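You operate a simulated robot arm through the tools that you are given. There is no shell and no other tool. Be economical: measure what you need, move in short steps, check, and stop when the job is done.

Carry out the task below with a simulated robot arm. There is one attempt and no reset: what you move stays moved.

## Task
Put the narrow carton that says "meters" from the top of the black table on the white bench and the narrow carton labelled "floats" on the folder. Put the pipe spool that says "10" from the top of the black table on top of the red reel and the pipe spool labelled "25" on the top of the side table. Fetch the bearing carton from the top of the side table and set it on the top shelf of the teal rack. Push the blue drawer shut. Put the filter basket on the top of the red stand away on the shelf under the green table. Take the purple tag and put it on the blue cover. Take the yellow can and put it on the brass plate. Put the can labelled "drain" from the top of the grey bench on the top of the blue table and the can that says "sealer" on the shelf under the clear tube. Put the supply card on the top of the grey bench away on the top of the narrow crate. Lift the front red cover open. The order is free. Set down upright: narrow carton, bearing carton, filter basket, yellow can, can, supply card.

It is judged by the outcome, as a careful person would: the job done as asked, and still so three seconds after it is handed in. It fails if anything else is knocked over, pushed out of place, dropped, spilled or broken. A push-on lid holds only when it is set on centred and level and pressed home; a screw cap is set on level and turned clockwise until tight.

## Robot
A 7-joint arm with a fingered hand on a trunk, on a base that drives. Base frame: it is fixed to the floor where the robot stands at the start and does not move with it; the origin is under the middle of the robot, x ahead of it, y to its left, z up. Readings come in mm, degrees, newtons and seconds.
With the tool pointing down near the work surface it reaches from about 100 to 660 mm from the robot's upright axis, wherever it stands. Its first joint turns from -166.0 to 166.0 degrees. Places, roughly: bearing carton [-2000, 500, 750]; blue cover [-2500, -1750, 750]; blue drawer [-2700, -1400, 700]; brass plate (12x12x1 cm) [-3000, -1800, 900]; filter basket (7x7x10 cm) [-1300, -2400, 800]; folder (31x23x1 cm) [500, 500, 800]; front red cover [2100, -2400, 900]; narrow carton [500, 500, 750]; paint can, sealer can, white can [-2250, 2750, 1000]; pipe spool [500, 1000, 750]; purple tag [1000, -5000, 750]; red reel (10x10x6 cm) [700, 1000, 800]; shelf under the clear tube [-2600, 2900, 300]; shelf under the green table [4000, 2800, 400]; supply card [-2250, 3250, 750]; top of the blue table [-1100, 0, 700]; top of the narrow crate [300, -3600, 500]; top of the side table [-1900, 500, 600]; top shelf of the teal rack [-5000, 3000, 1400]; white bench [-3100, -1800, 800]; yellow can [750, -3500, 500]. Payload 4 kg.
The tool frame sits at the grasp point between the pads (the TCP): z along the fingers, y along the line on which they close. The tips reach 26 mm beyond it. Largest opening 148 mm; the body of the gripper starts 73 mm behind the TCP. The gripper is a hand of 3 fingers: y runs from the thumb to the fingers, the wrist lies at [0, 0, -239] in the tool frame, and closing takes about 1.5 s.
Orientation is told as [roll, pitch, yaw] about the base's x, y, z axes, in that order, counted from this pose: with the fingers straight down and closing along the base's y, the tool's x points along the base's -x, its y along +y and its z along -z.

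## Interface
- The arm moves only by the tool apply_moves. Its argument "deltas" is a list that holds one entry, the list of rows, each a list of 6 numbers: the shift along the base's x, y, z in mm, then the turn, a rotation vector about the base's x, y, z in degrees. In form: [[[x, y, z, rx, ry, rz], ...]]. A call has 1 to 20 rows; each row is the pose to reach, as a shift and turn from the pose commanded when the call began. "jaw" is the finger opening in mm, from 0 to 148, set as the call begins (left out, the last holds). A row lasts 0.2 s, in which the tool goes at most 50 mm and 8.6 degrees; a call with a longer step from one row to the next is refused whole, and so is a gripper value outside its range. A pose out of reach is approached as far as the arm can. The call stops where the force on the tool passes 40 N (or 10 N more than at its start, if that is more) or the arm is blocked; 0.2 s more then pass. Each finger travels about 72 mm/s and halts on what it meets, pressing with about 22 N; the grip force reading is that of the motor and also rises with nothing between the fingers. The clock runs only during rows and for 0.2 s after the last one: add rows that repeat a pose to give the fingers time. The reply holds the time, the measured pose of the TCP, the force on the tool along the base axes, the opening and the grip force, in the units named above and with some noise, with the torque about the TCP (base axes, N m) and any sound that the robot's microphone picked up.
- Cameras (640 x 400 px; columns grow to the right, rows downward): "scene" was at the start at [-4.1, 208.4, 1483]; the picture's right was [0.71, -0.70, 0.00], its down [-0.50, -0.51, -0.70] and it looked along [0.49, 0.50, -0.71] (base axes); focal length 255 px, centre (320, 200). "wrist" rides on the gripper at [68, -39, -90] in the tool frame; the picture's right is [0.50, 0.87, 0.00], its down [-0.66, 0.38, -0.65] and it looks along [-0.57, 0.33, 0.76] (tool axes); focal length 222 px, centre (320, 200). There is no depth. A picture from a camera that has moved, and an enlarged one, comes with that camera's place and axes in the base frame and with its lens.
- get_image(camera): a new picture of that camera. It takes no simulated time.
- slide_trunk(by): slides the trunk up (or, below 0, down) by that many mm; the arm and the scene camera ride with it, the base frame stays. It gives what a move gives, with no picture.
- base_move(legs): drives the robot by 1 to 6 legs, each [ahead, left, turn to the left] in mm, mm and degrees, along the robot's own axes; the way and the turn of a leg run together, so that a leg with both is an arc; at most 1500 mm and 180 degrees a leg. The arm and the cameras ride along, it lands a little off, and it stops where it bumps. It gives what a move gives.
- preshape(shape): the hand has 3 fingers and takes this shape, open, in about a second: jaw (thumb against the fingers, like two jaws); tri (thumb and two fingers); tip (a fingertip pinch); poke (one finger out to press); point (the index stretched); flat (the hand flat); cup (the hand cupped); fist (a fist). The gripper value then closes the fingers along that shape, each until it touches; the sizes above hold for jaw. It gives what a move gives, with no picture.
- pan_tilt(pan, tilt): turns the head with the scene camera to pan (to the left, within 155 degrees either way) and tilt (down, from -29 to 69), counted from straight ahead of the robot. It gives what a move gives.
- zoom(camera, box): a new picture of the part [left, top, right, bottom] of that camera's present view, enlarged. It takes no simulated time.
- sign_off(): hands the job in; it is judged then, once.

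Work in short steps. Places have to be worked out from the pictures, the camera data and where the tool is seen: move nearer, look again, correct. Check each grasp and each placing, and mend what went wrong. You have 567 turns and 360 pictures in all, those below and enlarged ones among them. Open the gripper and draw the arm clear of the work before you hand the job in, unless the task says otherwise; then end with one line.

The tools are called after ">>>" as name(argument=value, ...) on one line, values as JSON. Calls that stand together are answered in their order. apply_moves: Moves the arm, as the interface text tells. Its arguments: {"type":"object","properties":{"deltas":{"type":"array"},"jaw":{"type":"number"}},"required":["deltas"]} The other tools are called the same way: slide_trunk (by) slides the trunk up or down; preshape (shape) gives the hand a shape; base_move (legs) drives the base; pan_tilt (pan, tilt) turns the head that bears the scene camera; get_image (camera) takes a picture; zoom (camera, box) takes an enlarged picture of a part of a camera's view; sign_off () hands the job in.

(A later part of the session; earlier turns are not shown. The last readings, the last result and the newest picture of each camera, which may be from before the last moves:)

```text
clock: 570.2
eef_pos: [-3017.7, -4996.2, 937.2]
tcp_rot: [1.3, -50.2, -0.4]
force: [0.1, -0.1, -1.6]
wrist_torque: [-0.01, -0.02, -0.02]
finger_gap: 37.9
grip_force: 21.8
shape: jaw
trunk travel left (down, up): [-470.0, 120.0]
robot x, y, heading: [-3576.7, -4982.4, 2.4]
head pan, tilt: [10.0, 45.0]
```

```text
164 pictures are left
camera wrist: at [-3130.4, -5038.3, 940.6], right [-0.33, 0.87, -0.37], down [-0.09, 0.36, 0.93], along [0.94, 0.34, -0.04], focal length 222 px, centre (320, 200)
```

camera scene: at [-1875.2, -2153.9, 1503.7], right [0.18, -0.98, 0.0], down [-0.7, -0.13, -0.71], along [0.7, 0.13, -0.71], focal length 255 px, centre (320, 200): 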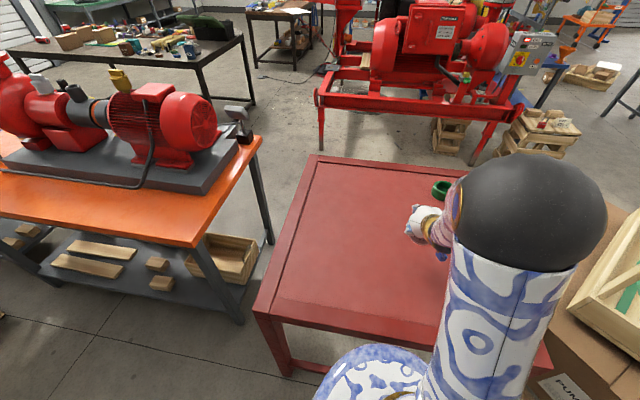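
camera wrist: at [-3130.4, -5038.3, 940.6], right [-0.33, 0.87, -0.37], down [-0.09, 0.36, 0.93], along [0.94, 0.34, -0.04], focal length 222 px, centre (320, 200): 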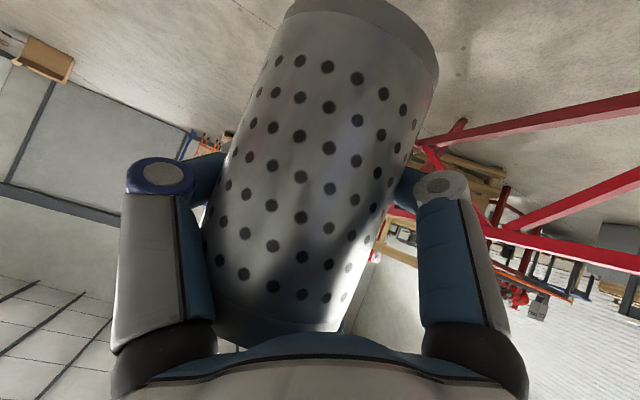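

>>> base_move(legs=[[1450, 0, -2.4], [1450, 500, 0], [0, 0, 90], [0, -370, 0], [1500, 0, 0]])

>>> pan_tilt(pan=0, tilt=25)

>>> get_image(camera="scene")

```text
refused: leg 2 is longer than a leg can be; nothing moved
```

```text
clock: 571.0
eef_pos: [-3018.9, -4998.2, 937.2]
tcp_rot: [1.3, -50.2, -0.5]
force: [0.4, 0.2, -2.5]
wrist_torque: [0.04, -0.04, 0.0]
finger_gap: 37.9
grip_force: 21.6
shape: jaw
trunk travel left (down, up): [-470.0, 120.0]
robot x, y, heading: [-3572.7, -4982.8, 2.1]
head pan, tilt: [0.0, 25.0]
```

```text
163 pictures are left
camera scene: at [-3549.6, -4830.5, 1534.3], right [0.04, -1.0, 0.0], down [-0.42, -0.02, -0.91], along [0.91, 0.03, -0.42], focal length 255 px, centre (320, 200)
```

scene: 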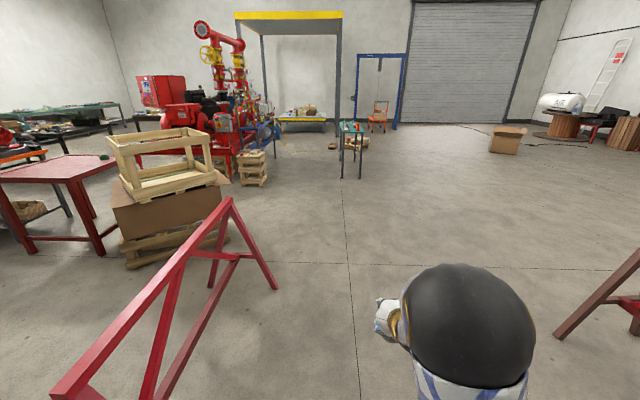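

Legs must be ≤1500 mm; split it.

>>> base_move(legs=[[1450, 0, -2.1], [1350, 400, 0], [150, 100, 0], [0, 0, 90], [0, -330, 0], [1400, 0, 0]])

>>> get_image(camera="scene")

```text
clock: 598.0
eef_pos: [-213.1, -2486.0, 937.1]
tcp_rot: [1.3, -50.2, 84.7]
force: [-0.4, -0.5, -1.7]
wrist_torque: [0.03, 0.03, -0.01]
finger_gap: 36.7
grip_force: 21.7
shape: jaw
trunk travel left (down, up): [-470.0, 120.0]
robot x, y, heading: [-275.7, -3037.3, 87.1]
head pan, tilt: [0.0, 25.0]
```

```text
162 pictures are left
camera scene: at [-425.5, -3001.1, 1534.3], right [1.0, -0.05, 0.0], down [-0.02, -0.42, -0.91], along [0.04, 0.91, -0.42], focal length 255 px, centre (320, 200)
```

scene: 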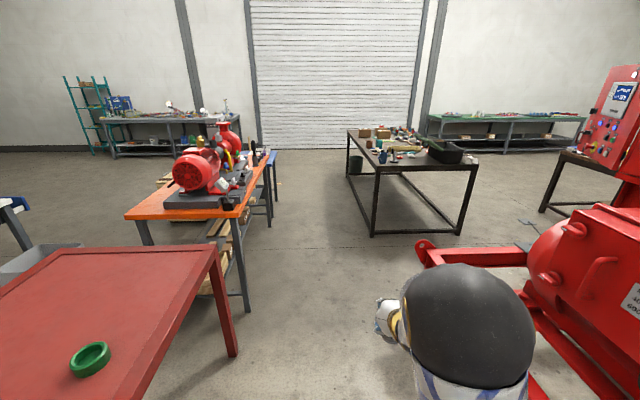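

>>> base_move(legs=[[1450, 0, 2.9], [1500, 30, 0], [1490, 0, 0], [500, 0, 0]])

>>> base_move(legs=[[0, 0, -90]])

>>> get_image(camera="scene")

```text
refused: leg 2 is longer than a leg can be; nothing moved
```

```text
clock: 602.3
eef_pos: [276.8, -3114.1, 937.0]
tcp_rot: [1.2, -50.2, -6.5]
force: [-5.3, 20.3, -2.9]
wrist_torque: [-0.02, -0.05, -0.42]
finger_gap: 34.4
grip_force: 21.7
shape: jaw
trunk travel left (down, up): [-470.0, 120.0]
robot x, y, heading: [-278.9, -3040.4, -4.3]
head pan, tilt: [0.0, 25.0]
```

```text
161 pictures are left
camera scene: at [-233.7, -2889.5, 1534.1], right [-0.07, -1.0, 0.0], down [-0.42, 0.03, -0.91], along [0.9, -0.07, -0.42], focal length 255 px, centre (320, 200)
```

scene: 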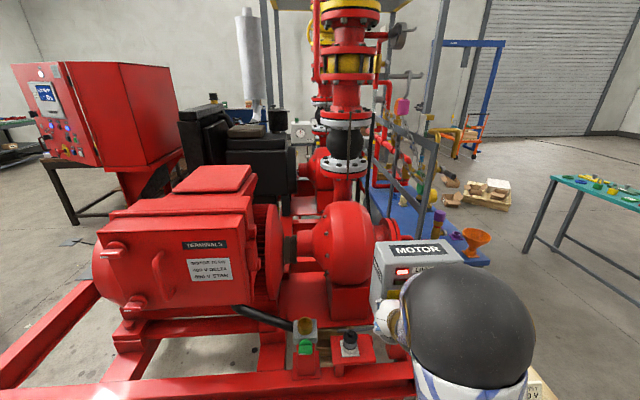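

The turn swung the hand against the motor box (20 N). I turn back at once the way it came.

>>> base_move(legs=[[0, 0, 20]])

>>> get_image(camera="wrist")

>>> get_image(camera="scene")

```text
clock: 603.8
eef_pos: [269.0, -2922.2, 937.2]
tcp_rot: [1.4, -50.1, 13.4]
force: [-0.8, 0.0, -1.0]
wrist_torque: [0.02, -0.06, -0.01]
finger_gap: 35.2
grip_force: 22.1
shape: jaw
trunk travel left (down, up): [-470.0, 120.0]
robot x, y, heading: [-273.6, -3039.1, 15.9]
head pan, tilt: [0.0, 25.0]
```

```text
160 pictures are left
camera wrist: at [169.6, -2988.8, 940.4], right [-0.53, 0.76, -0.37], down [-0.17, 0.33, 0.93], along [0.83, 0.55, -0.05], focal length 222 px, centre (320, 200)
```

wrist: 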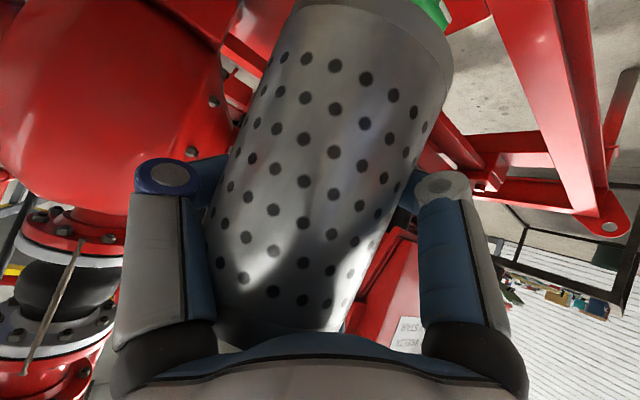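

```text
159 pictures are left
camera scene: at [-286.4, -2886.2, 1534.3], right [0.27, -0.96, 0.0], down [-0.41, -0.12, -0.91], along [0.87, 0.25, -0.42], focal length 255 px, centre (320, 200)
```

scene: 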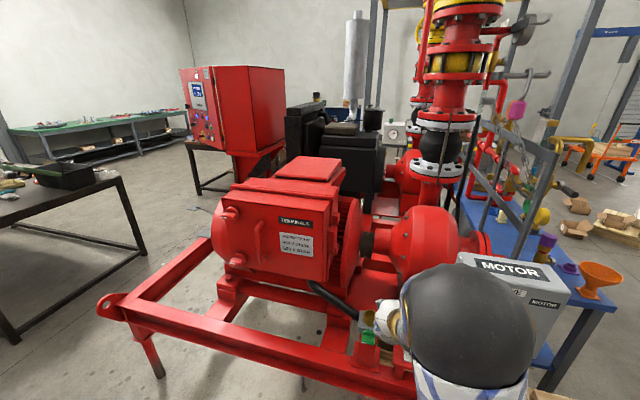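

Everything still stands and the basket is held. I rotate back along the same arc to heading 90 and continue north.

>>> base_move(legs=[[0, 0, 74], [1450, 0, 0], [1480, 0, 0], [1480, 0, 0], [600, 0, 0]])

>>> get_image(camera="wrist")

```text
clock: 631.3
eef_pos: [-191.1, 2569.8, 936.1]
tcp_rot: [1.3, -50.2, 85.7]
force: [-1.0, -0.7, -1.2]
wrist_torque: [0.07, 0.05, -0.02]
finger_gap: 34.8
grip_force: 22.2
shape: jaw
trunk travel left (down, up): [-470.0, 120.0]
robot x, y, heading: [-243.1, 2017.9, 88.4]
head pan, tilt: [0.0, 25.0]
```

```text
158 pictures are left
camera wrist: at [-157.4, 2452.3, 940.3], right [-0.89, -0.27, -0.37], down [-0.37, -0.06, 0.93], along [-0.27, 0.96, -0.05], focal length 222 px, centre (320, 200)
```

wrist: 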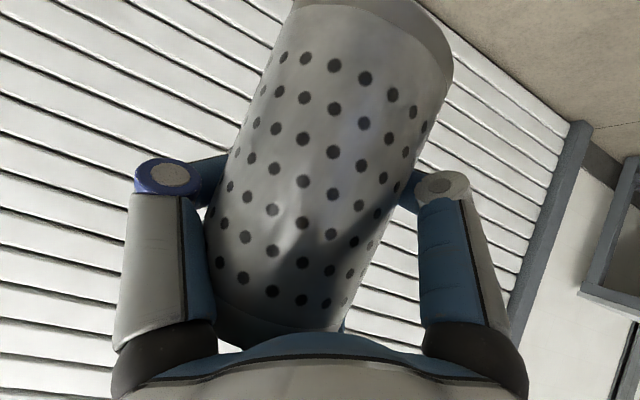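

Now turn east and advance to look at the green table.

>>> base_move(legs=[[0, 0, -88.4], [1450, 0, 0]])

>>> pan_tilt(pan=15, tilt=15)

>>> get_image(camera="scene")

```text
clock: 642.1
eef_pos: [1752.1, 1968.9, 935.9]
tcp_rot: [1.3, -50.1, -3.2]
force: [-0.4, 0.0, -2.0]
wrist_torque: [0.0, -0.06, -0.01]
finger_gap: 34.9
grip_force: 22.1
shape: jaw
trunk travel left (down, up): [-470.0, 120.0]
robot x, y, heading: [1193.6, 2013.0, -0.8]
head pan, tilt: [0.0, 25.0]
```

```text
clock: 642.9
eef_pos: [1751.7, 1969.7, 936.2]
tcp_rot: [1.3, -50.1, -3.3]
force: [0.1, 0.8, -0.4]
wrist_torque: [0.0, -0.04, 0.01]
finger_gap: 34.9
grip_force: 21.8
shape: jaw
trunk travel left (down, up): [-470.0, 120.0]
robot x, y, heading: [1197.7, 2014.2, -0.9]
head pan, tilt: [15.0, 15.0]
```

```text
157 pictures are left
camera scene: at [1229.4, 2185.9, 1550.5], right [0.24, -0.97, 0.0], down [-0.25, -0.06, -0.97], along [0.94, 0.24, -0.26], focal length 255 px, centre (320, 200)
```

scene: 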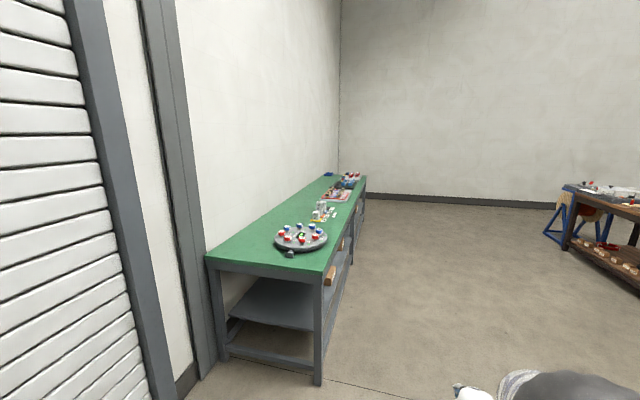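

The green table's west end (x≈2450) opens onto its lower shelf (z≈390), empty near that end. I line up at y≈2840 and lower the trunk.

>>> base_move(legs=[[300, 826, 0.9]])

>>> slide_trunk(by=-400)

>>> pan_tilt(pan=0, tilt=25)

>>> get_image(camera="scene")

>>> get_image(camera="wrist")

```text
clock: 647.5
eef_pos: [2062.3, 2790.9, 937.0]
tcp_rot: [1.3, -50.1, -2.1]
force: [-0.5, 0.1, -1.4]
wrist_torque: [0.04, -0.04, 0.03]
finger_gap: 34.9
grip_force: 22.2
shape: jaw
trunk travel left (down, up): [-470.0, 120.0]
robot x, y, heading: [1507.8, 2827.1, 0.1]
head pan, tilt: [15.0, 15.0]
```

```text
clock: 651.3
eef_pos: [2064.1, 2792.1, 537.7]
tcp_rot: [1.3, -50.1, -2.2]
force: [-0.1, -0.5, -1.4]
wrist_torque: [-0.01, -0.04, -0.01]
finger_gap: 35.1
grip_force: 22.1
shape: jaw
trunk travel left (down, up): [-70.0, 520.0]
robot x, y, heading: [1503.5, 2825.7, 0.1]
head pan, tilt: [15.0, 15.0]
```

```text
clock: 652.1
eef_pos: [2063.8, 2791.9, 536.3]
tcp_rot: [1.3, -50.2, -2.2]
force: [-0.1, -0.1, -1.6]
wrist_torque: [0.02, -0.01, 0.02]
finger_gap: 34.7
grip_force: 21.6
shape: jaw
trunk travel left (down, up): [-70.0, 520.0]
robot x, y, heading: [1508.1, 2826.1, 0.4]
head pan, tilt: [0.0, 25.0]
```

```text
156 pictures are left
camera scene: at [1538.5, 2975.9, 1134.4], right [0.0, -1.0, 0.0], down [-0.42, 0.0, -0.91], along [0.91, 0.0, -0.42], focal length 255 px, centre (320, 200)
```

scene: 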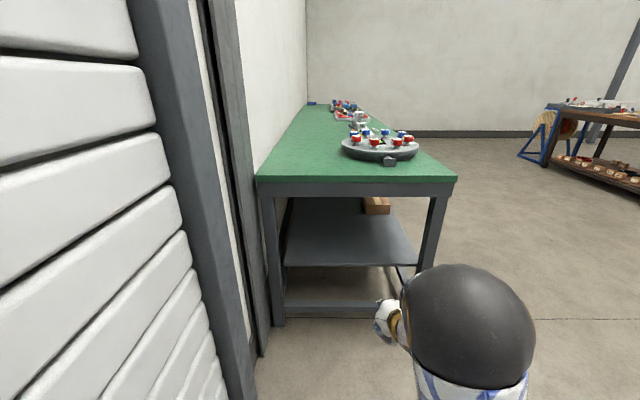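

```text
155 pictures are left
camera wrist: at [1950.1, 2754.3, 540.4], right [-0.3, 0.88, -0.37], down [-0.07, 0.37, 0.93], along [0.95, 0.31, -0.05], focal length 222 px, centre (320, 200)
```

wrist: 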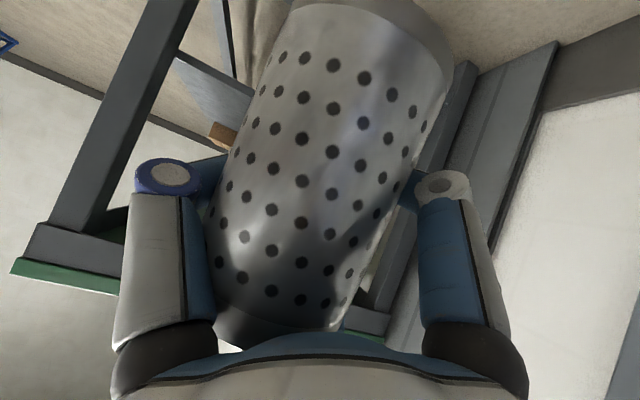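

Shelf near edge x≈2500, z≈360–380. I lower 40 mm and advance in two steps.

>>> slide_trunk(by=-40)

>>> base_move(legs=[[330, 0, -0.4]])

>>> get_image(camera="scene")

>>> get_image(camera="wrist")

```text
clock: 652.9
eef_pos: [2062.1, 2791.9, 497.2]
tcp_rot: [1.3, -50.1, -2.2]
force: [0.9, -0.5, -2.5]
wrist_torque: [-0.01, -0.06, -0.05]
finger_gap: 34.7
grip_force: 22.8
shape: jaw
trunk travel left (down, up): [-30.0, 560.0]
robot x, y, heading: [1506.1, 2820.2, 0.1]
head pan, tilt: [0.0, 25.0]
```

```text
clock: 655.1
eef_pos: [2396.9, 2786.4, 496.8]
tcp_rot: [1.3, -50.1, -2.9]
force: [0.0, 0.4, -0.7]
wrist_torque: [0.01, 0.0, 0.02]
finger_gap: 34.8
grip_force: 21.9
shape: jaw
trunk travel left (down, up): [-30.0, 560.0]
robot x, y, heading: [1837.5, 2826.0, -0.5]
head pan, tilt: [0.0, 25.0]
```

```text
154 pictures are left
camera scene: at [1873.8, 2974.8, 1094.3], right [-0.01, -1.0, 0.0], down [-0.42, 0.0, -0.91], along [0.91, -0.01, -0.42], focal length 255 px, centre (320, 200)
```

scene: 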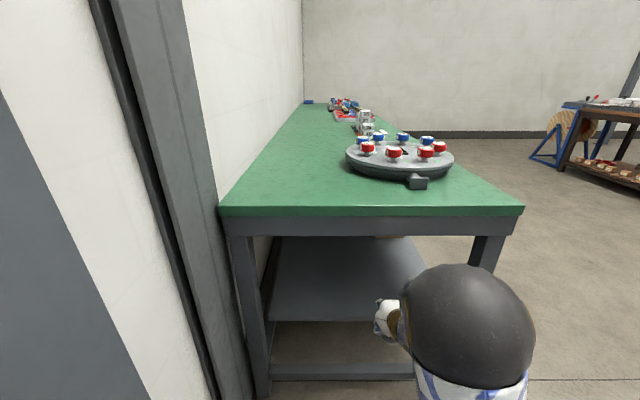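

```text
153 pictures are left
camera wrist: at [2283.4, 2749.6, 500.4], right [-0.29, 0.88, -0.37], down [-0.07, 0.37, 0.93], along [0.95, 0.3, -0.05], focal length 222 px, centre (320, 200)
```

wrist: 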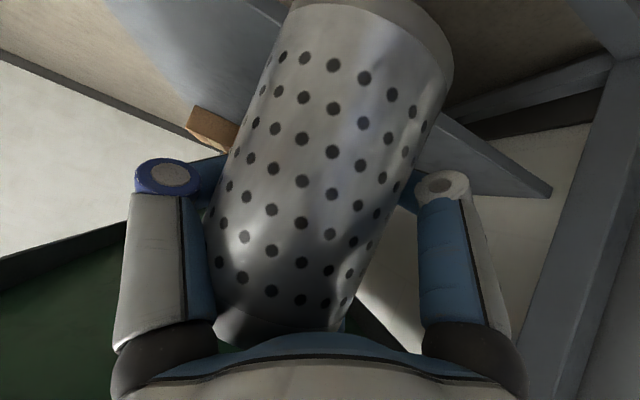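

Shelf z≈357, edge x≈2488. The elbow stays clear. Advance 190 mm, then lower.

>>> base_move(legs=[[190, 0, 0.5]])

>>> apply_moves(deltas=[[[0, 0, -15, 0, 0, 0], [0, 0, -30, 0, 0, 0], [0, 0, -45, 0, 0, 0], [0, 0, -55, 0, 0, 0]]], jaw=25)

>>> get_image(camera="scene")

>>> get_image(camera="wrist")

```text
clock: 656.7
eef_pos: [2588.3, 2790.4, 497.1]
tcp_rot: [1.3, -50.1, -2.3]
force: [0.2, -0.3, -1.1]
wrist_torque: [0.02, -0.04, 0.03]
finger_gap: 34.8
grip_force: 21.8
shape: jaw
trunk travel left (down, up): [-30.0, 560.0]
robot x, y, heading: [2029.6, 2819.8, -0.0]
head pan, tilt: [0.0, 25.0]
```

```text
clock: 657.7
eef_pos: [2588.0, 2790.0, 439.6]
tcp_rot: [1.3, -50.1, -2.2]
force: [0.4, -0.3, -1.2]
wrist_torque: [0.01, -0.06, 0.03]
finger_gap: 34.9
grip_force: 21.5
shape: jaw
trunk travel left (down, up): [-30.0, 560.0]
robot x, y, heading: [2036.0, 2828.2, 0.4]
head pan, tilt: [0.0, 25.0]
```

```text
152 pictures are left
camera scene: at [2063.5, 2974.6, 1094.4], right [0.0, -1.0, 0.0], down [-0.42, 0.0, -0.91], along [0.91, 0.0, -0.42], focal length 255 px, centre (320, 200)
```

scene: 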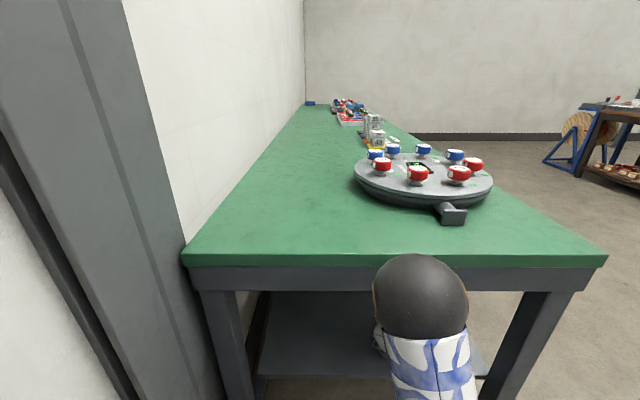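

```text
151 pictures are left
camera wrist: at [2474.5, 2752.0, 444.0], right [-0.3, 0.88, -0.37], down [-0.07, 0.37, 0.93], along [0.95, 0.31, -0.05], focal length 222 px, centre (320, 200)
```

wrist: 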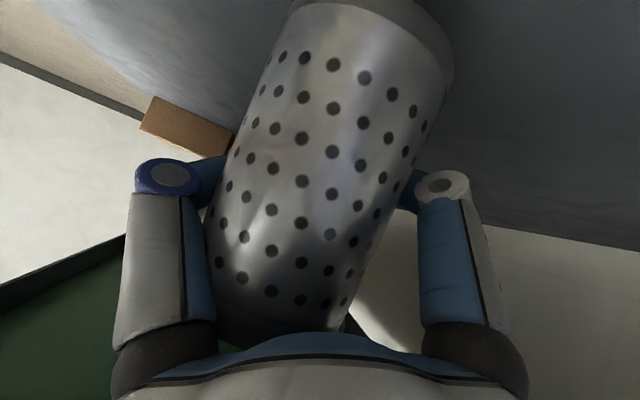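

The elbow is getting near the table edge, so I back off 30 mm and lower the rest with the trunk.

>>> base_move(legs=[[-30, 0, 0]])

>>> slide_trunk(by=-10)

>>> slide_trunk(by=-4)

```text
clock: 658.5
eef_pos: [2557.5, 2789.9, 439.5]
tcp_rot: [1.2, -50.2, -2.3]
force: [0.0, 0.5, -1.8]
wrist_torque: [0.06, -0.02, 0.03]
finger_gap: 34.7
grip_force: 21.7
shape: jaw
trunk travel left (down, up): [-30.0, 560.0]
robot x, y, heading: [2002.0, 2825.8, 0.1]
head pan, tilt: [0.0, 25.0]
```

```text
clock: 659.1
eef_pos: [2557.3, 2789.7, 430.4]
tcp_rot: [1.3, -50.2, -2.3]
force: [-0.3, 0.6, -1.9]
wrist_torque: [0.0, -0.02, 0.02]
finger_gap: 35.0
grip_force: 21.8
shape: jaw
trunk travel left (down, up): [-20.0, 570.0]
robot x, y, heading: [2002.8, 2823.3, 0.2]
head pan, tilt: [0.0, 25.0]
```

```text
clock: 659.6
eef_pos: [2558.0, 2789.4, 426.6]
tcp_rot: [1.3, -50.1, -2.3]
force: [-0.4, 0.6, -0.8]
wrist_torque: [0.03, -0.01, -0.02]
finger_gap: 34.8
grip_force: 21.8
shape: jaw
trunk travel left (down, up): [-16.0, 574.0]
robot x, y, heading: [2002.6, 2824.6, -0.0]
head pan, tilt: [0.0, 25.0]
```

>>> slide_trunk(by=-5)

>>> slide_trunk(by=-5)

>>> get_image(camera="wrist")

```text
clock: 660.2
eef_pos: [2558.2, 2789.6, 422.0]
tcp_rot: [1.3, -50.1, -2.3]
force: [-1.1, -0.4, -1.5]
wrist_torque: [0.03, -0.05, -0.02]
finger_gap: 34.9
grip_force: 21.6
shape: jaw
trunk travel left (down, up): [-11.0, 579.0]
robot x, y, heading: [2001.0, 2823.9, -0.0]
head pan, tilt: [0.0, 25.0]
```

```text
clock: 660.7
eef_pos: [2558.6, 2790.3, 418.0]
tcp_rot: [1.4, -50.3, -2.3]
force: [-0.6, -0.5, 10.8]
wrist_torque: [-0.21, 0.03, -0.04]
finger_gap: 34.9
grip_force: 22.3
shape: jaw
trunk travel left (down, up): [-6.0, 584.0]
robot x, y, heading: [2003.1, 2824.2, 0.2]
head pan, tilt: [0.0, 25.0]
```

```text
150 pictures are left
camera wrist: at [2445.2, 2752.2, 421.2], right [-0.3, 0.88, -0.37], down [-0.08, 0.37, 0.93], along [0.95, 0.31, -0.04], focal length 222 px, centre (320, 200)
```

wrist: 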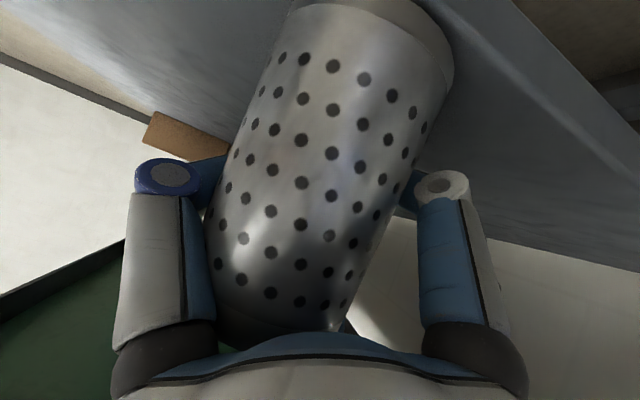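

Contact, but only ~17 mm from the shelf edge. I lift 8 mm, go 22 mm deeper and set down again.

>>> slide_trunk(by=9)

>>> base_move(legs=[[22, 0, 0]])

>>> slide_trunk(by=-9)

```text
clock: 661.3
eef_pos: [2557.9, 2789.7, 425.2]
tcp_rot: [1.2, -50.1, -2.3]
force: [-0.5, -1.2, -1.7]
wrist_torque: [0.01, -0.02, 0.01]
finger_gap: 34.9
grip_force: 22.1
shape: jaw
trunk travel left (down, up): [-15.0, 575.0]
robot x, y, heading: [2003.5, 2824.7, 0.2]
head pan, tilt: [0.0, 25.0]
```

```text
clock: 662.1
eef_pos: [2580.1, 2789.7, 425.4]
tcp_rot: [1.4, -50.1, -2.3]
force: [-0.2, 0.2, -0.5]
wrist_torque: [0.05, -0.01, -0.05]
finger_gap: 34.7
grip_force: 21.4
shape: jaw
trunk travel left (down, up): [-15.0, 575.0]
robot x, y, heading: [2019.9, 2822.6, -0.1]
head pan, tilt: [0.0, 25.0]
```

```text
clock: 662.7
eef_pos: [2580.1, 2789.1, 417.2]
tcp_rot: [1.4, -50.3, -2.3]
force: [-2.2, 0.3, 12.6]
wrist_torque: [-0.3, 0.13, -0.03]
finger_gap: 35.2
grip_force: 21.9
shape: jaw
trunk travel left (down, up): [-6.0, 584.0]
robot x, y, heading: [2028.5, 2824.2, 0.1]
head pan, tilt: [0.0, 25.0]
```

Open the hand and check it stands.

>>> apply_moves(deltas=[[[0, 0, 0, 0, 0, 0], [0, 0, 0, 0, 0, 0], [0, 0, 0, 0, 0, 0], [0, 0, 0, 0, 0, 0], [0, 0, 0, 0, 0, 0], [0, 0, 0, 0, 0, 0]]], jaw=92)

>>> get_image(camera="wrist")

```text
clock: 664.1
eef_pos: [2579.6, 2788.7, 415.7]
tcp_rot: [1.2, -50.1, -2.2]
force: [0.3, -0.4, -0.9]
wrist_torque: [0.01, -0.04, -0.01]
finger_gap: 91.9
grip_force: 0.0
shape: jaw
trunk travel left (down, up): [-6.0, 584.0]
robot x, y, heading: [2027.0, 2825.9, -0.0]
head pan, tilt: [0.0, 25.0]
```

```text
149 pictures are left
camera wrist: at [2467.0, 2752.2, 420.1], right [-0.3, 0.88, -0.37], down [-0.07, 0.37, 0.93], along [0.95, 0.31, -0.05], focal length 222 px, centre (320, 200)
```

wrist: 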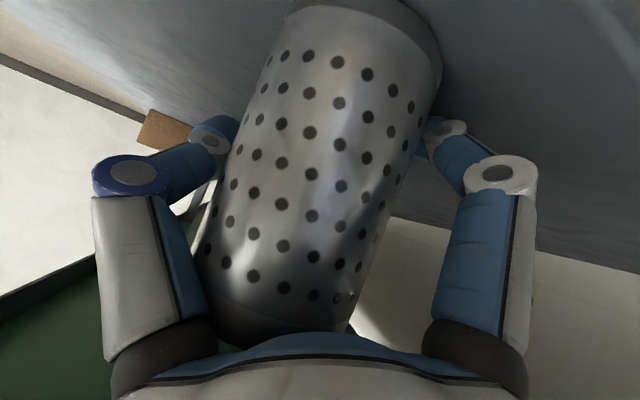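

Standing. I pull straight back with the base and look.

>>> base_move(legs=[[-350, 0, 0]])

>>> get_image(camera="wrist")

>>> get_image(camera="scene")

```text
clock: 666.3
eef_pos: [2234.2, 2786.7, 415.5]
tcp_rot: [1.3, -50.1, -2.5]
force: [-0.3, -0.3, 0.3]
wrist_torque: [0.0, 0.0, 0.02]
finger_gap: 91.5
grip_force: 0.0
shape: jaw
trunk travel left (down, up): [-6.0, 584.0]
robot x, y, heading: [1679.7, 2824.5, -0.1]
head pan, tilt: [0.0, 25.0]
```

```text
148 pictures are left
camera wrist: at [2120.7, 2750.7, 420.1], right [-0.3, 0.88, -0.37], down [-0.07, 0.37, 0.93], along [0.95, 0.3, -0.05], focal length 222 px, centre (320, 200)
```

wrist: 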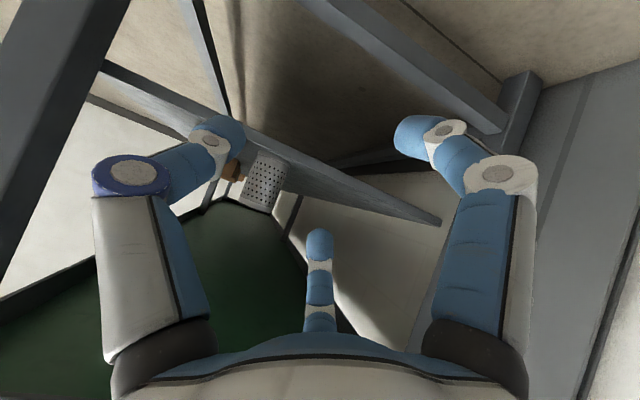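

```text
147 pictures are left
camera scene: at [1710.4, 2974.5, 1070.3], right [0.0, -1.0, 0.0], down [-0.42, 0.0, -0.91], along [0.91, 0.0, -0.42], focal length 255 px, centre (320, 200)
```

scene: 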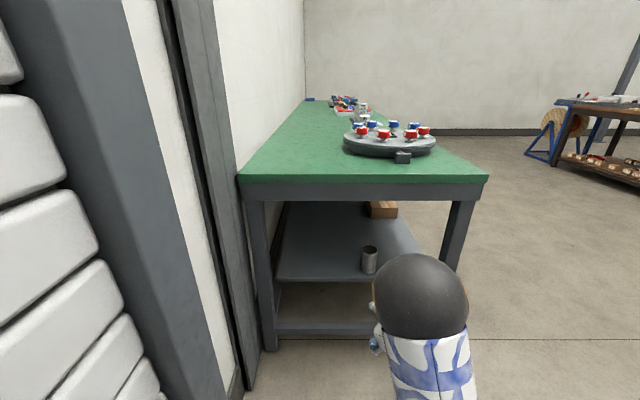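

The basket stands on the shelf. Next is the front red cover near (2100, −2400). I level the hand, raise the trunk, and look south.

>>> base_move(legs=[[-250, -500, 0]])

>>> slide_trunk(by=400)

>>> apply_moves(deltas=[[[-15, 0, 20, 0, 7.2, 0], [-30, 0, 40, 0, 14.4, 0], [-45, 0, 60, 0, 21.6, 0], [-60, 0, 80, 0, 28.8, 0], [-75, 0, 100, 0, 36, 0], [-90, 0, 120, 0, 43.2, 0], [-120, 0, 140, 0, 50, 0], [-150, 0, 180, 0, 50, 0]]], jaw=60)

>>> pan_tilt(pan=-75, tilt=15)

>>> get_image(camera="scene")

```text
clock: 669.6
eef_pos: [1980.6, 2276.6, 415.2]
tcp_rot: [1.3, -50.2, -2.7]
force: [0.7, -0.8, 0.3]
wrist_torque: [-0.01, 0.0, 0.01]
finger_gap: 91.7
grip_force: 0.1
shape: jaw
trunk travel left (down, up): [-6.0, 584.0]
robot x, y, heading: [1426.2, 2312.8, -0.3]
head pan, tilt: [0.0, 25.0]
```

```text
clock: 673.4
eef_pos: [1981.9, 2274.9, 815.0]
tcp_rot: [1.3, -50.1, -2.6]
force: [0.4, 0.5, -0.3]
wrist_torque: [-0.03, -0.01, -0.01]
finger_gap: 91.6
grip_force: 0.1
shape: jaw
trunk travel left (down, up): [-406.0, 184.0]
robot x, y, heading: [1424.3, 2312.9, -0.3]
head pan, tilt: [0.0, 25.0]
```

```text
clock: 675.2
eef_pos: [1829.3, 2276.0, 994.5]
tcp_rot: [-0.6, -0.1, -1.7]
force: [-0.3, -0.2, 0.0]
wrist_torque: [-0.02, 0.04, -0.04]
finger_gap: 59.9
grip_force: 0.0
shape: jaw
out of reach, approached as far as the arm can: row 2, 3
trunk travel left (down, up): [-406.0, 184.0]
robot x, y, heading: [1427.0, 2313.2, -0.1]
head pan, tilt: [0.0, 25.0]
```

```text
clock: 676.7
eef_pos: [1829.6, 2275.6, 994.6]
tcp_rot: [-0.7, -0.2, -1.7]
force: [0.7, -0.1, 0.5]
wrist_torque: [0.0, -0.01, -0.03]
finger_gap: 59.8
grip_force: 0.1
shape: jaw
trunk travel left (down, up): [-406.0, 184.0]
robot x, y, heading: [1428.6, 2313.6, -0.3]
head pan, tilt: [-75.0, 15.0]
```

```text
146 pictures are left
camera scene: at [1390.7, 2374.5, 1486.6], right [-0.97, -0.26, 0.0], down [-0.07, 0.25, -0.97], along [0.25, -0.93, -0.26], focal length 255 px, centre (320, 200)
```

scene: 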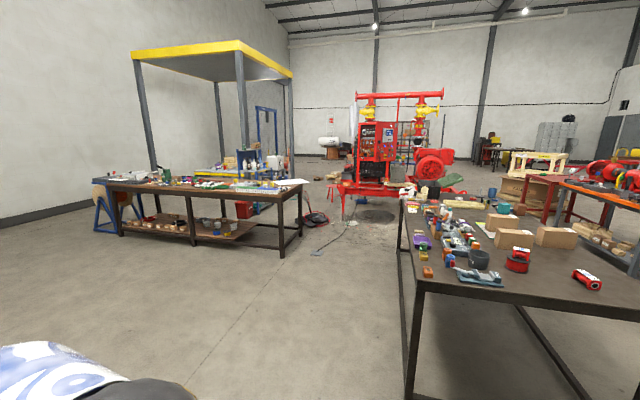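

I drive south through the gap between the black and brown tables and look at the red panel.

>>> base_move(legs=[[300, 0, 0.3], [0, -1500, 0], [0, -1400, 0], [0, 0, -75]])

>>> pan_tilt(pan=10, tilt=15)

>>> get_image(camera="scene")

```text
clock: 695.7
eef_pos: [1795.7, -1015.3, 994.5]
tcp_rot: [-0.8, -0.1, -76.2]
force: [-0.1, 0.3, -0.8]
wrist_torque: [-0.01, -0.01, 0.0]
finger_gap: 60.2
grip_force: 0.2
shape: jaw
trunk travel left (down, up): [-406.0, 184.0]
robot x, y, heading: [1725.3, -615.6, -74.7]
head pan, tilt: [-75.0, 15.0]
```

```text
clock: 697.3
eef_pos: [1796.1, -1014.9, 994.4]
tcp_rot: [-0.7, -0.1, -76.1]
force: [-0.9, -0.1, 0.4]
wrist_torque: [-0.01, 0.05, -0.01]
finger_gap: 59.8
grip_force: 0.1
shape: jaw
trunk travel left (down, up): [-406.0, 184.0]
robot x, y, heading: [1723.6, -618.3, -74.7]
head pan, tilt: [10.0, 15.0]
```

```text
145 pictures are left
camera scene: at [1894.1, -603.7, 1486.6], right [-0.9, -0.43, 0.0], down [-0.11, 0.23, -0.97], along [0.41, -0.87, -0.26], focal length 255 px, centre (320, 200)
```

scene: 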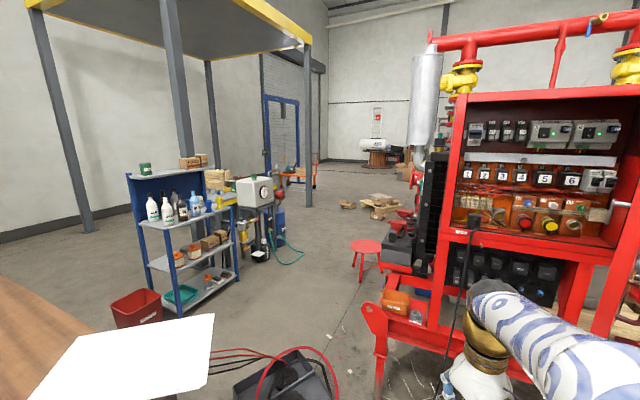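

>>> zoom(camera="scene", box=[430, 90, 640, 320])

>>> zoom(camera="scene", box=[330, 130, 480, 360])

```text
1.74 times, centred on (535, 205) of scene
camera zoom: at [1894.1, -603.7, 1486.6], right [-0.9, -0.43, 0.0], down [-0.11, 0.23, -0.97], along [0.41, -0.87, -0.26], focal length 444 px, centre (-54, 191)
```

zoom: 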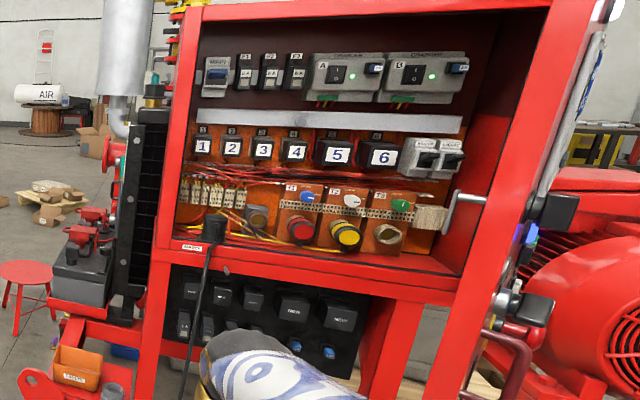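

```text
1.74 times, centred on (405, 245) of scene
camera zoom: at [1894.1, -603.7, 1486.6], right [-0.9, -0.43, 0.0], down [-0.11, 0.23, -0.97], along [0.41, -0.87, -0.26], focal length 444 px, centre (172, 122)
```

zoom: 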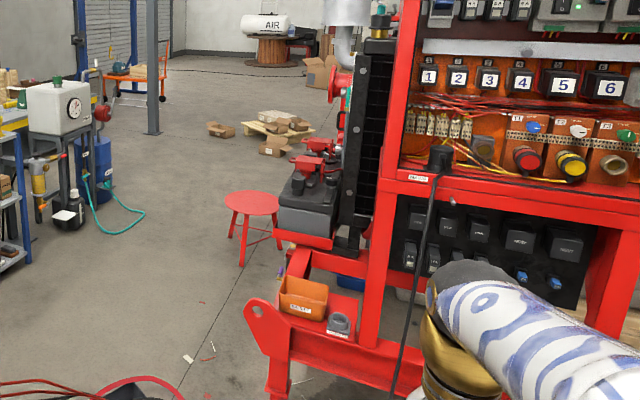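

Battery boxes with small red terminal covers sit on the skid near (2108, −2230); "front red cover" is likely one of these. I go closer from the north.

>>> base_move(legs=[[0, 0, -15.3], [800, 150, 0]])

>>> pan_tilt(pan=5, tilt=35)

>>> get_image(camera="scene")

>>> get_image(camera="wrist")

```text
clock: 701.7
eef_pos: [1810.7, -1676.9, 992.6]
tcp_rot: [-0.7, 1.4, -91.5]
force: [-1.1, 23.1, 2.5]
wrist_torque: [-0.85, -0.12, 0.64]
finger_gap: 54.8
grip_force: 0.1
shape: jaw
trunk travel left (down, up): [-406.0, 184.0]
robot x, y, heading: [1849.9, -1283.3, -90.3]
head pan, tilt: [10.0, 15.0]
stopped in leg 2: the force on the tool passed its limit at 78 N (the readings are from after the stop); the commanded pose is now the measured one
```

```text
clock: 702.5
eef_pos: [1811.2, -1676.7, 993.3]
tcp_rot: [-0.7, 1.0, -91.5]
force: [2.5, 31.2, -1.1]
wrist_torque: [-1.08, 0.07, 1.02]
finger_gap: 54.5
grip_force: 0.1
shape: jaw
trunk travel left (down, up): [-406.0, 184.0]
robot x, y, heading: [1852.4, -1284.6, -90.2]
head pan, tilt: [5.0, 35.0]
```

```text
142 pictures are left
camera scene: at [2007.3, -1308.0, 1454.6], right [-1.0, -0.08, 0.0], down [-0.05, 0.57, -0.82], along [0.07, -0.82, -0.57], focal length 255 px, centre (320, 200)
```

scene: 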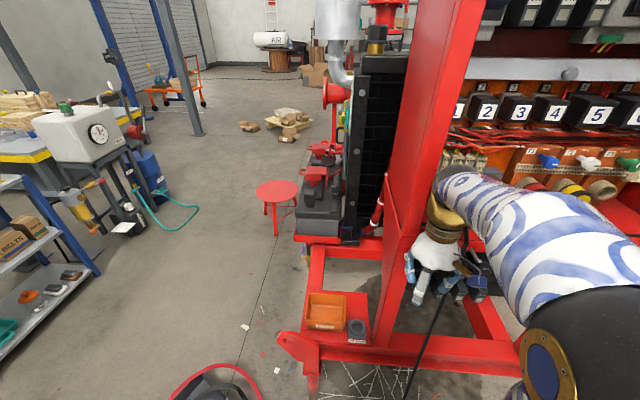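

```text
141 pictures are left
camera wrist: at [1774.6, -1610.9, 1083.7], right [0.88, 0.48, 0.0], down [0.37, -0.68, 0.64], along [0.3, -0.56, -0.77], focal length 222 px, centre (320, 200)
```

wrist: 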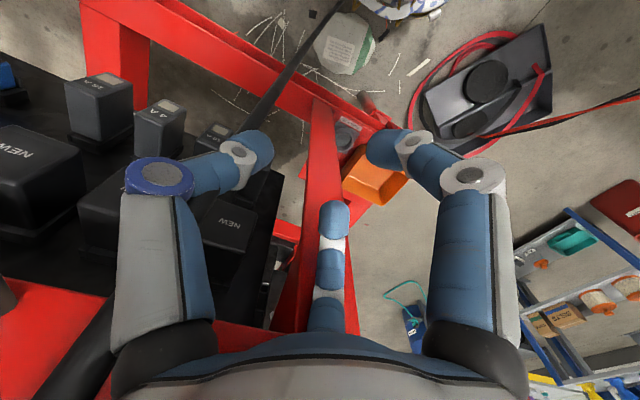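

The hand bumped the panel frame. Back off immediately.

>>> base_move(legs=[[-200, 0, 0]])

>>> get_image(camera="scene")

```text
clock: 704.1
eef_pos: [1811.6, -1478.3, 991.4]
tcp_rot: [-0.6, 1.2, -91.6]
force: [-0.7, -0.4, -0.4]
wrist_torque: [0.02, -0.01, -0.01]
finger_gap: 59.7
grip_force: 0.0
shape: jaw
trunk travel left (down, up): [-406.0, 184.0]
robot x, y, heading: [1847.2, -1083.1, -90.3]
head pan, tilt: [5.0, 35.0]
```

```text
140 pictures are left
camera scene: at [2007.8, -1110.7, 1454.6], right [-1.0, -0.09, 0.0], down [-0.05, 0.57, -0.82], along [0.07, -0.82, -0.57], focal length 255 px, centre (320, 200)
```

scene: 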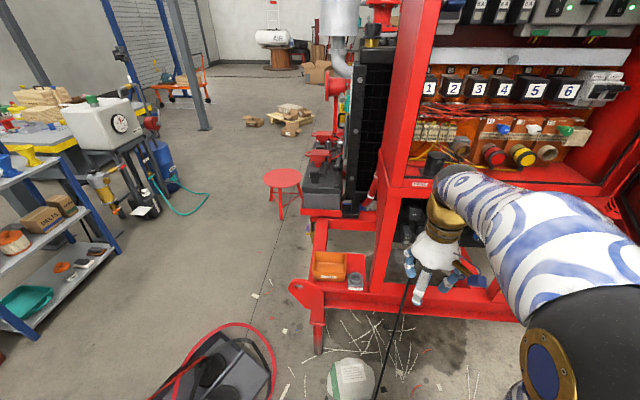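

The floor north of the batteries is cluttered, so I'll reach them from the east via the south route. First back west along y≈−1060.

>>> base_move(legs=[[30, 0, -90], [1450, 0, 0], [750, 0, 0]])

>>> pan_tilt(pan=0, tilt=30)

>>> get_image(camera="scene")

```text
clock: 711.8
eef_pos: [779.9, -1069.9, 995.6]
tcp_rot: [-0.4, 0.9, -180.0]
force: [0.8, -0.3, 1.1]
wrist_torque: [0.03, 0.05, 0.01]
finger_gap: 60.1
grip_force: 0.0
shape: jaw
trunk travel left (down, up): [-406.0, 184.0]
robot x, y, heading: [1169.4, -1099.7, -178.4]
head pan, tilt: [5.0, 35.0]
stopped in leg 2: the robot was blocked; the commanded pose is now the measured one
```

```text
clock: 712.4
eef_pos: [769.4, -1050.7, 997.0]
tcp_rot: [-0.3, 0.6, 178.5]
force: [0.0, 0.1, -0.5]
wrist_torque: [-0.02, 0.01, 0.03]
finger_gap: 60.1
grip_force: 0.0
shape: jaw
trunk travel left (down, up): [-406.0, 184.0]
robot x, y, heading: [1158.0, -1097.1, 179.9]
head pan, tilt: [0.0, 30.0]
```

```text
139 pictures are left
camera scene: at [1143.9, -1259.4, 1457.1], right [-0.24, 0.97, 0.0], down [0.53, 0.13, -0.84], along [-0.81, -0.21, -0.55], focal length 255 px, centre (320, 200)
```

scene: 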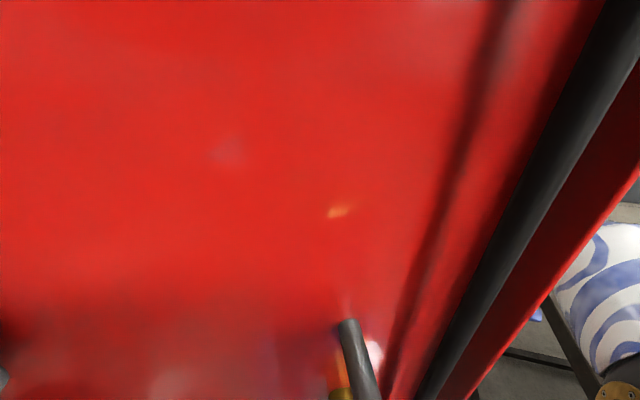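

The head has run into the panel's open door. I back straight off.

>>> base_move(legs=[[-150, 0, 0]])

>>> pan_tilt(pan=-20, tilt=25)

>>> get_image(camera="scene")

```text
clock: 713.8
eef_pos: [910.3, -1059.1, 992.1]
tcp_rot: [-0.8, 1.2, 178.9]
force: [-0.2, -0.2, 0.3]
wrist_torque: [0.0, 0.0, -0.02]
finger_gap: 60.0
grip_force: 0.1
shape: jaw
trunk travel left (down, up): [-406.0, 184.0]
robot x, y, heading: [1305.9, -1096.1, -179.8]
head pan, tilt: [0.0, 30.0]
```

```text
clock: 714.6
eef_pos: [910.1, -1059.9, 992.3]
tcp_rot: [-0.7, 1.2, 178.8]
force: [-0.4, -0.2, 0.3]
wrist_torque: [-0.02, -0.01, 0.01]
finger_gap: 59.9
grip_force: 0.1
shape: jaw
trunk travel left (down, up): [-406.0, 184.0]
robot x, y, heading: [1308.0, -1099.9, -179.9]
head pan, tilt: [-20.0, 25.0]
```

```text
138 pictures are left
camera scene: at [1280.1, -1216.2, 1470.3], right [0.34, 0.94, 0.0], down [0.4, -0.14, -0.91], along [-0.85, 0.31, -0.42], focal length 255 px, centre (320, 200)
```

scene: 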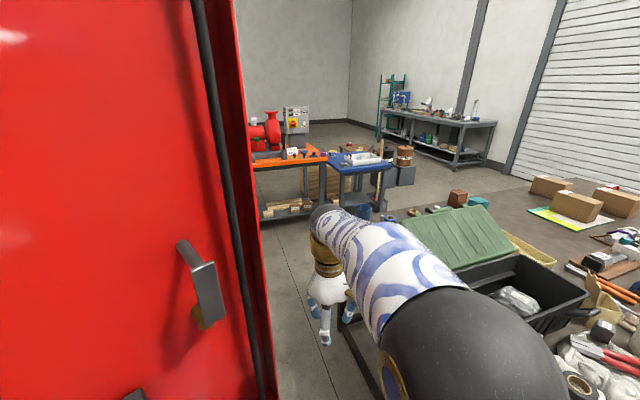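

The panel door, which stood open, has been swung by my head (its free edge now near (1062, −1210)). I lower the trunk so I pass beneath it, and go west to look at it and put it back.

>>> slide_trunk(by=-400)

>>> pan_tilt(pan=0, tilt=0)

>>> get_image(camera="scene")

```text
clock: 718.5
eef_pos: [910.1, -1058.5, 591.6]
tcp_rot: [-0.8, 1.2, 178.8]
force: [0.2, 0.5, -1.0]
wrist_torque: [0.0, 0.02, 0.02]
finger_gap: 59.8
grip_force: 0.1
shape: jaw
trunk travel left (down, up): [-6.0, 584.0]
robot x, y, heading: [1308.9, -1095.8, -180.0]
head pan, tilt: [-20.0, 25.0]
```

```text
clock: 719.3
eef_pos: [909.8, -1060.9, 591.6]
tcp_rot: [-0.8, 1.1, 178.8]
force: [0.3, -0.8, 0.9]
wrist_torque: [-0.02, -0.01, 0.02]
finger_gap: 59.8
grip_force: 0.1
shape: jaw
trunk travel left (down, up): [-6.0, 584.0]
robot x, y, heading: [1305.0, -1094.0, -179.9]
head pan, tilt: [0.0, 0.0]
```

```text
137 pictures are left
camera scene: at [1276.7, -1247.6, 1110.6], right [0.0, 1.0, 0.0], down [0.0, 0.0, -1.0], along [-1.0, 0.0, 0.0], focal length 255 px, centre (320, 200)
```

scene: 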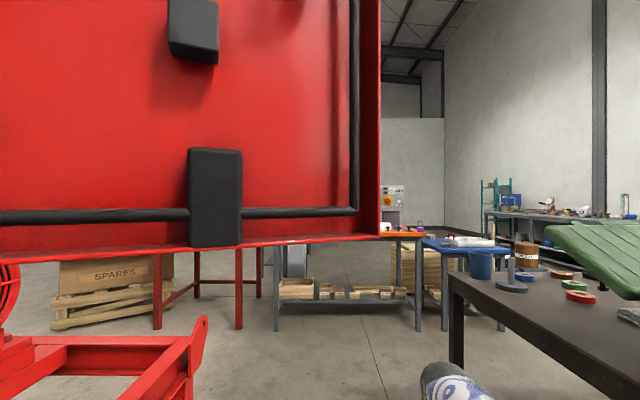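

The door's lower edge (≈1060) is lower than my head, so I must pass north of its free edge with the head on the far side. I shift north and turn left to face +x.

>>> base_move(legs=[[0, -110, 0], [0, 0, 179]])

>>> pan_tilt(pan=150, tilt=5)

>>> get_image(camera="scene")

```text
clock: 727.8
eef_pos: [1702.0, -1034.7, 592.7]
tcp_rot: [-0.7, 1.1, -3.2]
force: [0.7, 0.7, 0.1]
wrist_torque: [0.0, 0.0, -0.01]
finger_gap: 60.0
grip_force: 0.1
shape: jaw
trunk travel left (down, up): [-6.0, 584.0]
robot x, y, heading: [1309.4, -981.8, -2.0]
head pan, tilt: [0.0, 0.0]
```

```text
clock: 730.2
eef_pos: [1701.5, -1034.9, 593.2]
tcp_rot: [-0.6, 1.2, -3.1]
force: [0.1, 0.2, -0.8]
wrist_torque: [0.0, 0.03, -0.02]
finger_gap: 59.8
grip_force: 0.1
shape: jaw
trunk travel left (down, up): [-6.0, 584.0]
robot x, y, heading: [1307.0, -986.5, -1.9]
head pan, tilt: [150.0, 5.0]
```

```text
136 pictures are left
camera scene: at [1172.9, -784.2, 1102.8], right [0.53, 0.85, 0.0], down [0.07, -0.05, -1.0], along [-0.85, 0.53, -0.09], focal length 255 px, centre (320, 200)
```

scene: 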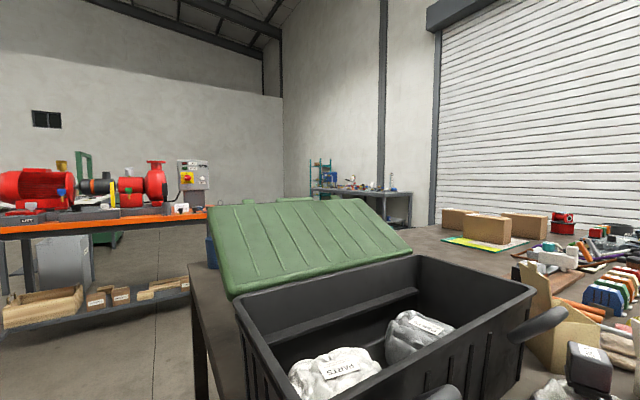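

Clear on the table side. I back westward past the door at y≈−1015 with the head panned inward.

>>> pan_tilt(pan=-90, tilt=10)

>>> base_move(legs=[[-100, -25, 1.9], [-650, 0, 0]])

>>> get_image(camera="scene")

```text
clock: 733.5
eef_pos: [1701.7, -1035.8, 591.6]
tcp_rot: [-0.7, 1.1, -3.2]
force: [0.4, -0.7, 0.2]
wrist_torque: [0.02, 0.01, -0.02]
finger_gap: 59.9
grip_force: 0.0
shape: jaw
trunk travel left (down, up): [-6.0, 584.0]
robot x, y, heading: [1306.3, -984.2, -1.7]
head pan, tilt: [-90.0, 10.0]
```

```text
clock: 737.9
eef_pos: [964.9, -1046.1, 592.7]
tcp_rot: [-0.7, 1.2, -1.1]
force: [-0.9, 0.3, -0.3]
wrist_torque: [-0.01, -0.05, -0.01]
finger_gap: 60.1
grip_force: 0.2
shape: jaw
trunk travel left (down, up): [-6.0, 584.0]
robot x, y, heading: [568.1, -1006.3, -0.0]
head pan, tilt: [-90.0, 10.0]
```

```text
135 pictures are left
camera scene: at [507.2, -953.2, 1094.7], right [-1.0, 0.0, 0.0], down [0.0, 0.17, -0.98], along [0.0, -0.98, -0.17], focal length 255 px, centre (320, 200)
```

scene: 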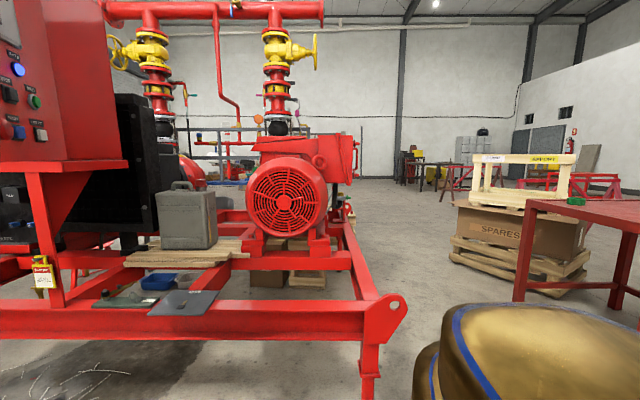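

Passed through. Now look at the panel and its door from here.

>>> pan_tilt(pan=-35, tilt=-5)

>>> get_image(camera="scene")

```text
clock: 739.1
eef_pos: [965.9, -1047.5, 593.1]
tcp_rot: [-0.7, 1.1, -1.2]
force: [0.1, -0.1, 0.2]
wrist_torque: [0.0, -0.02, 0.02]
finger_gap: 59.8
grip_force: 0.0
shape: jaw
trunk travel left (down, up): [-6.0, 584.0]
robot x, y, heading: [568.4, -1006.9, 0.4]
head pan, tilt: [-35.0, -5.0]
```

```text
134 pictures are left
camera scene: at [578.6, -910.2, 1118.5], right [-0.57, -0.82, 0.0], down [0.07, -0.05, -1.0], along [0.82, -0.57, 0.09], focal length 255 px, centre (320, 200)
```

scene: 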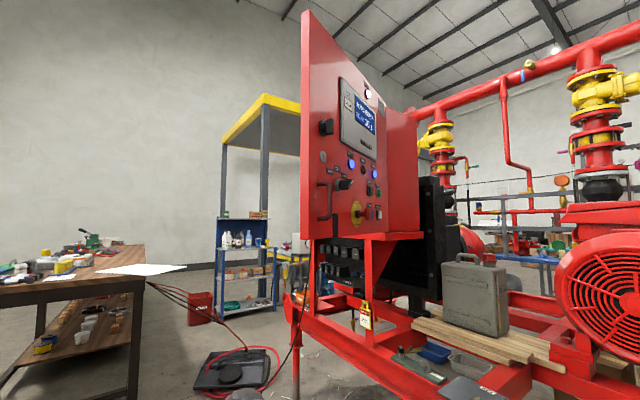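

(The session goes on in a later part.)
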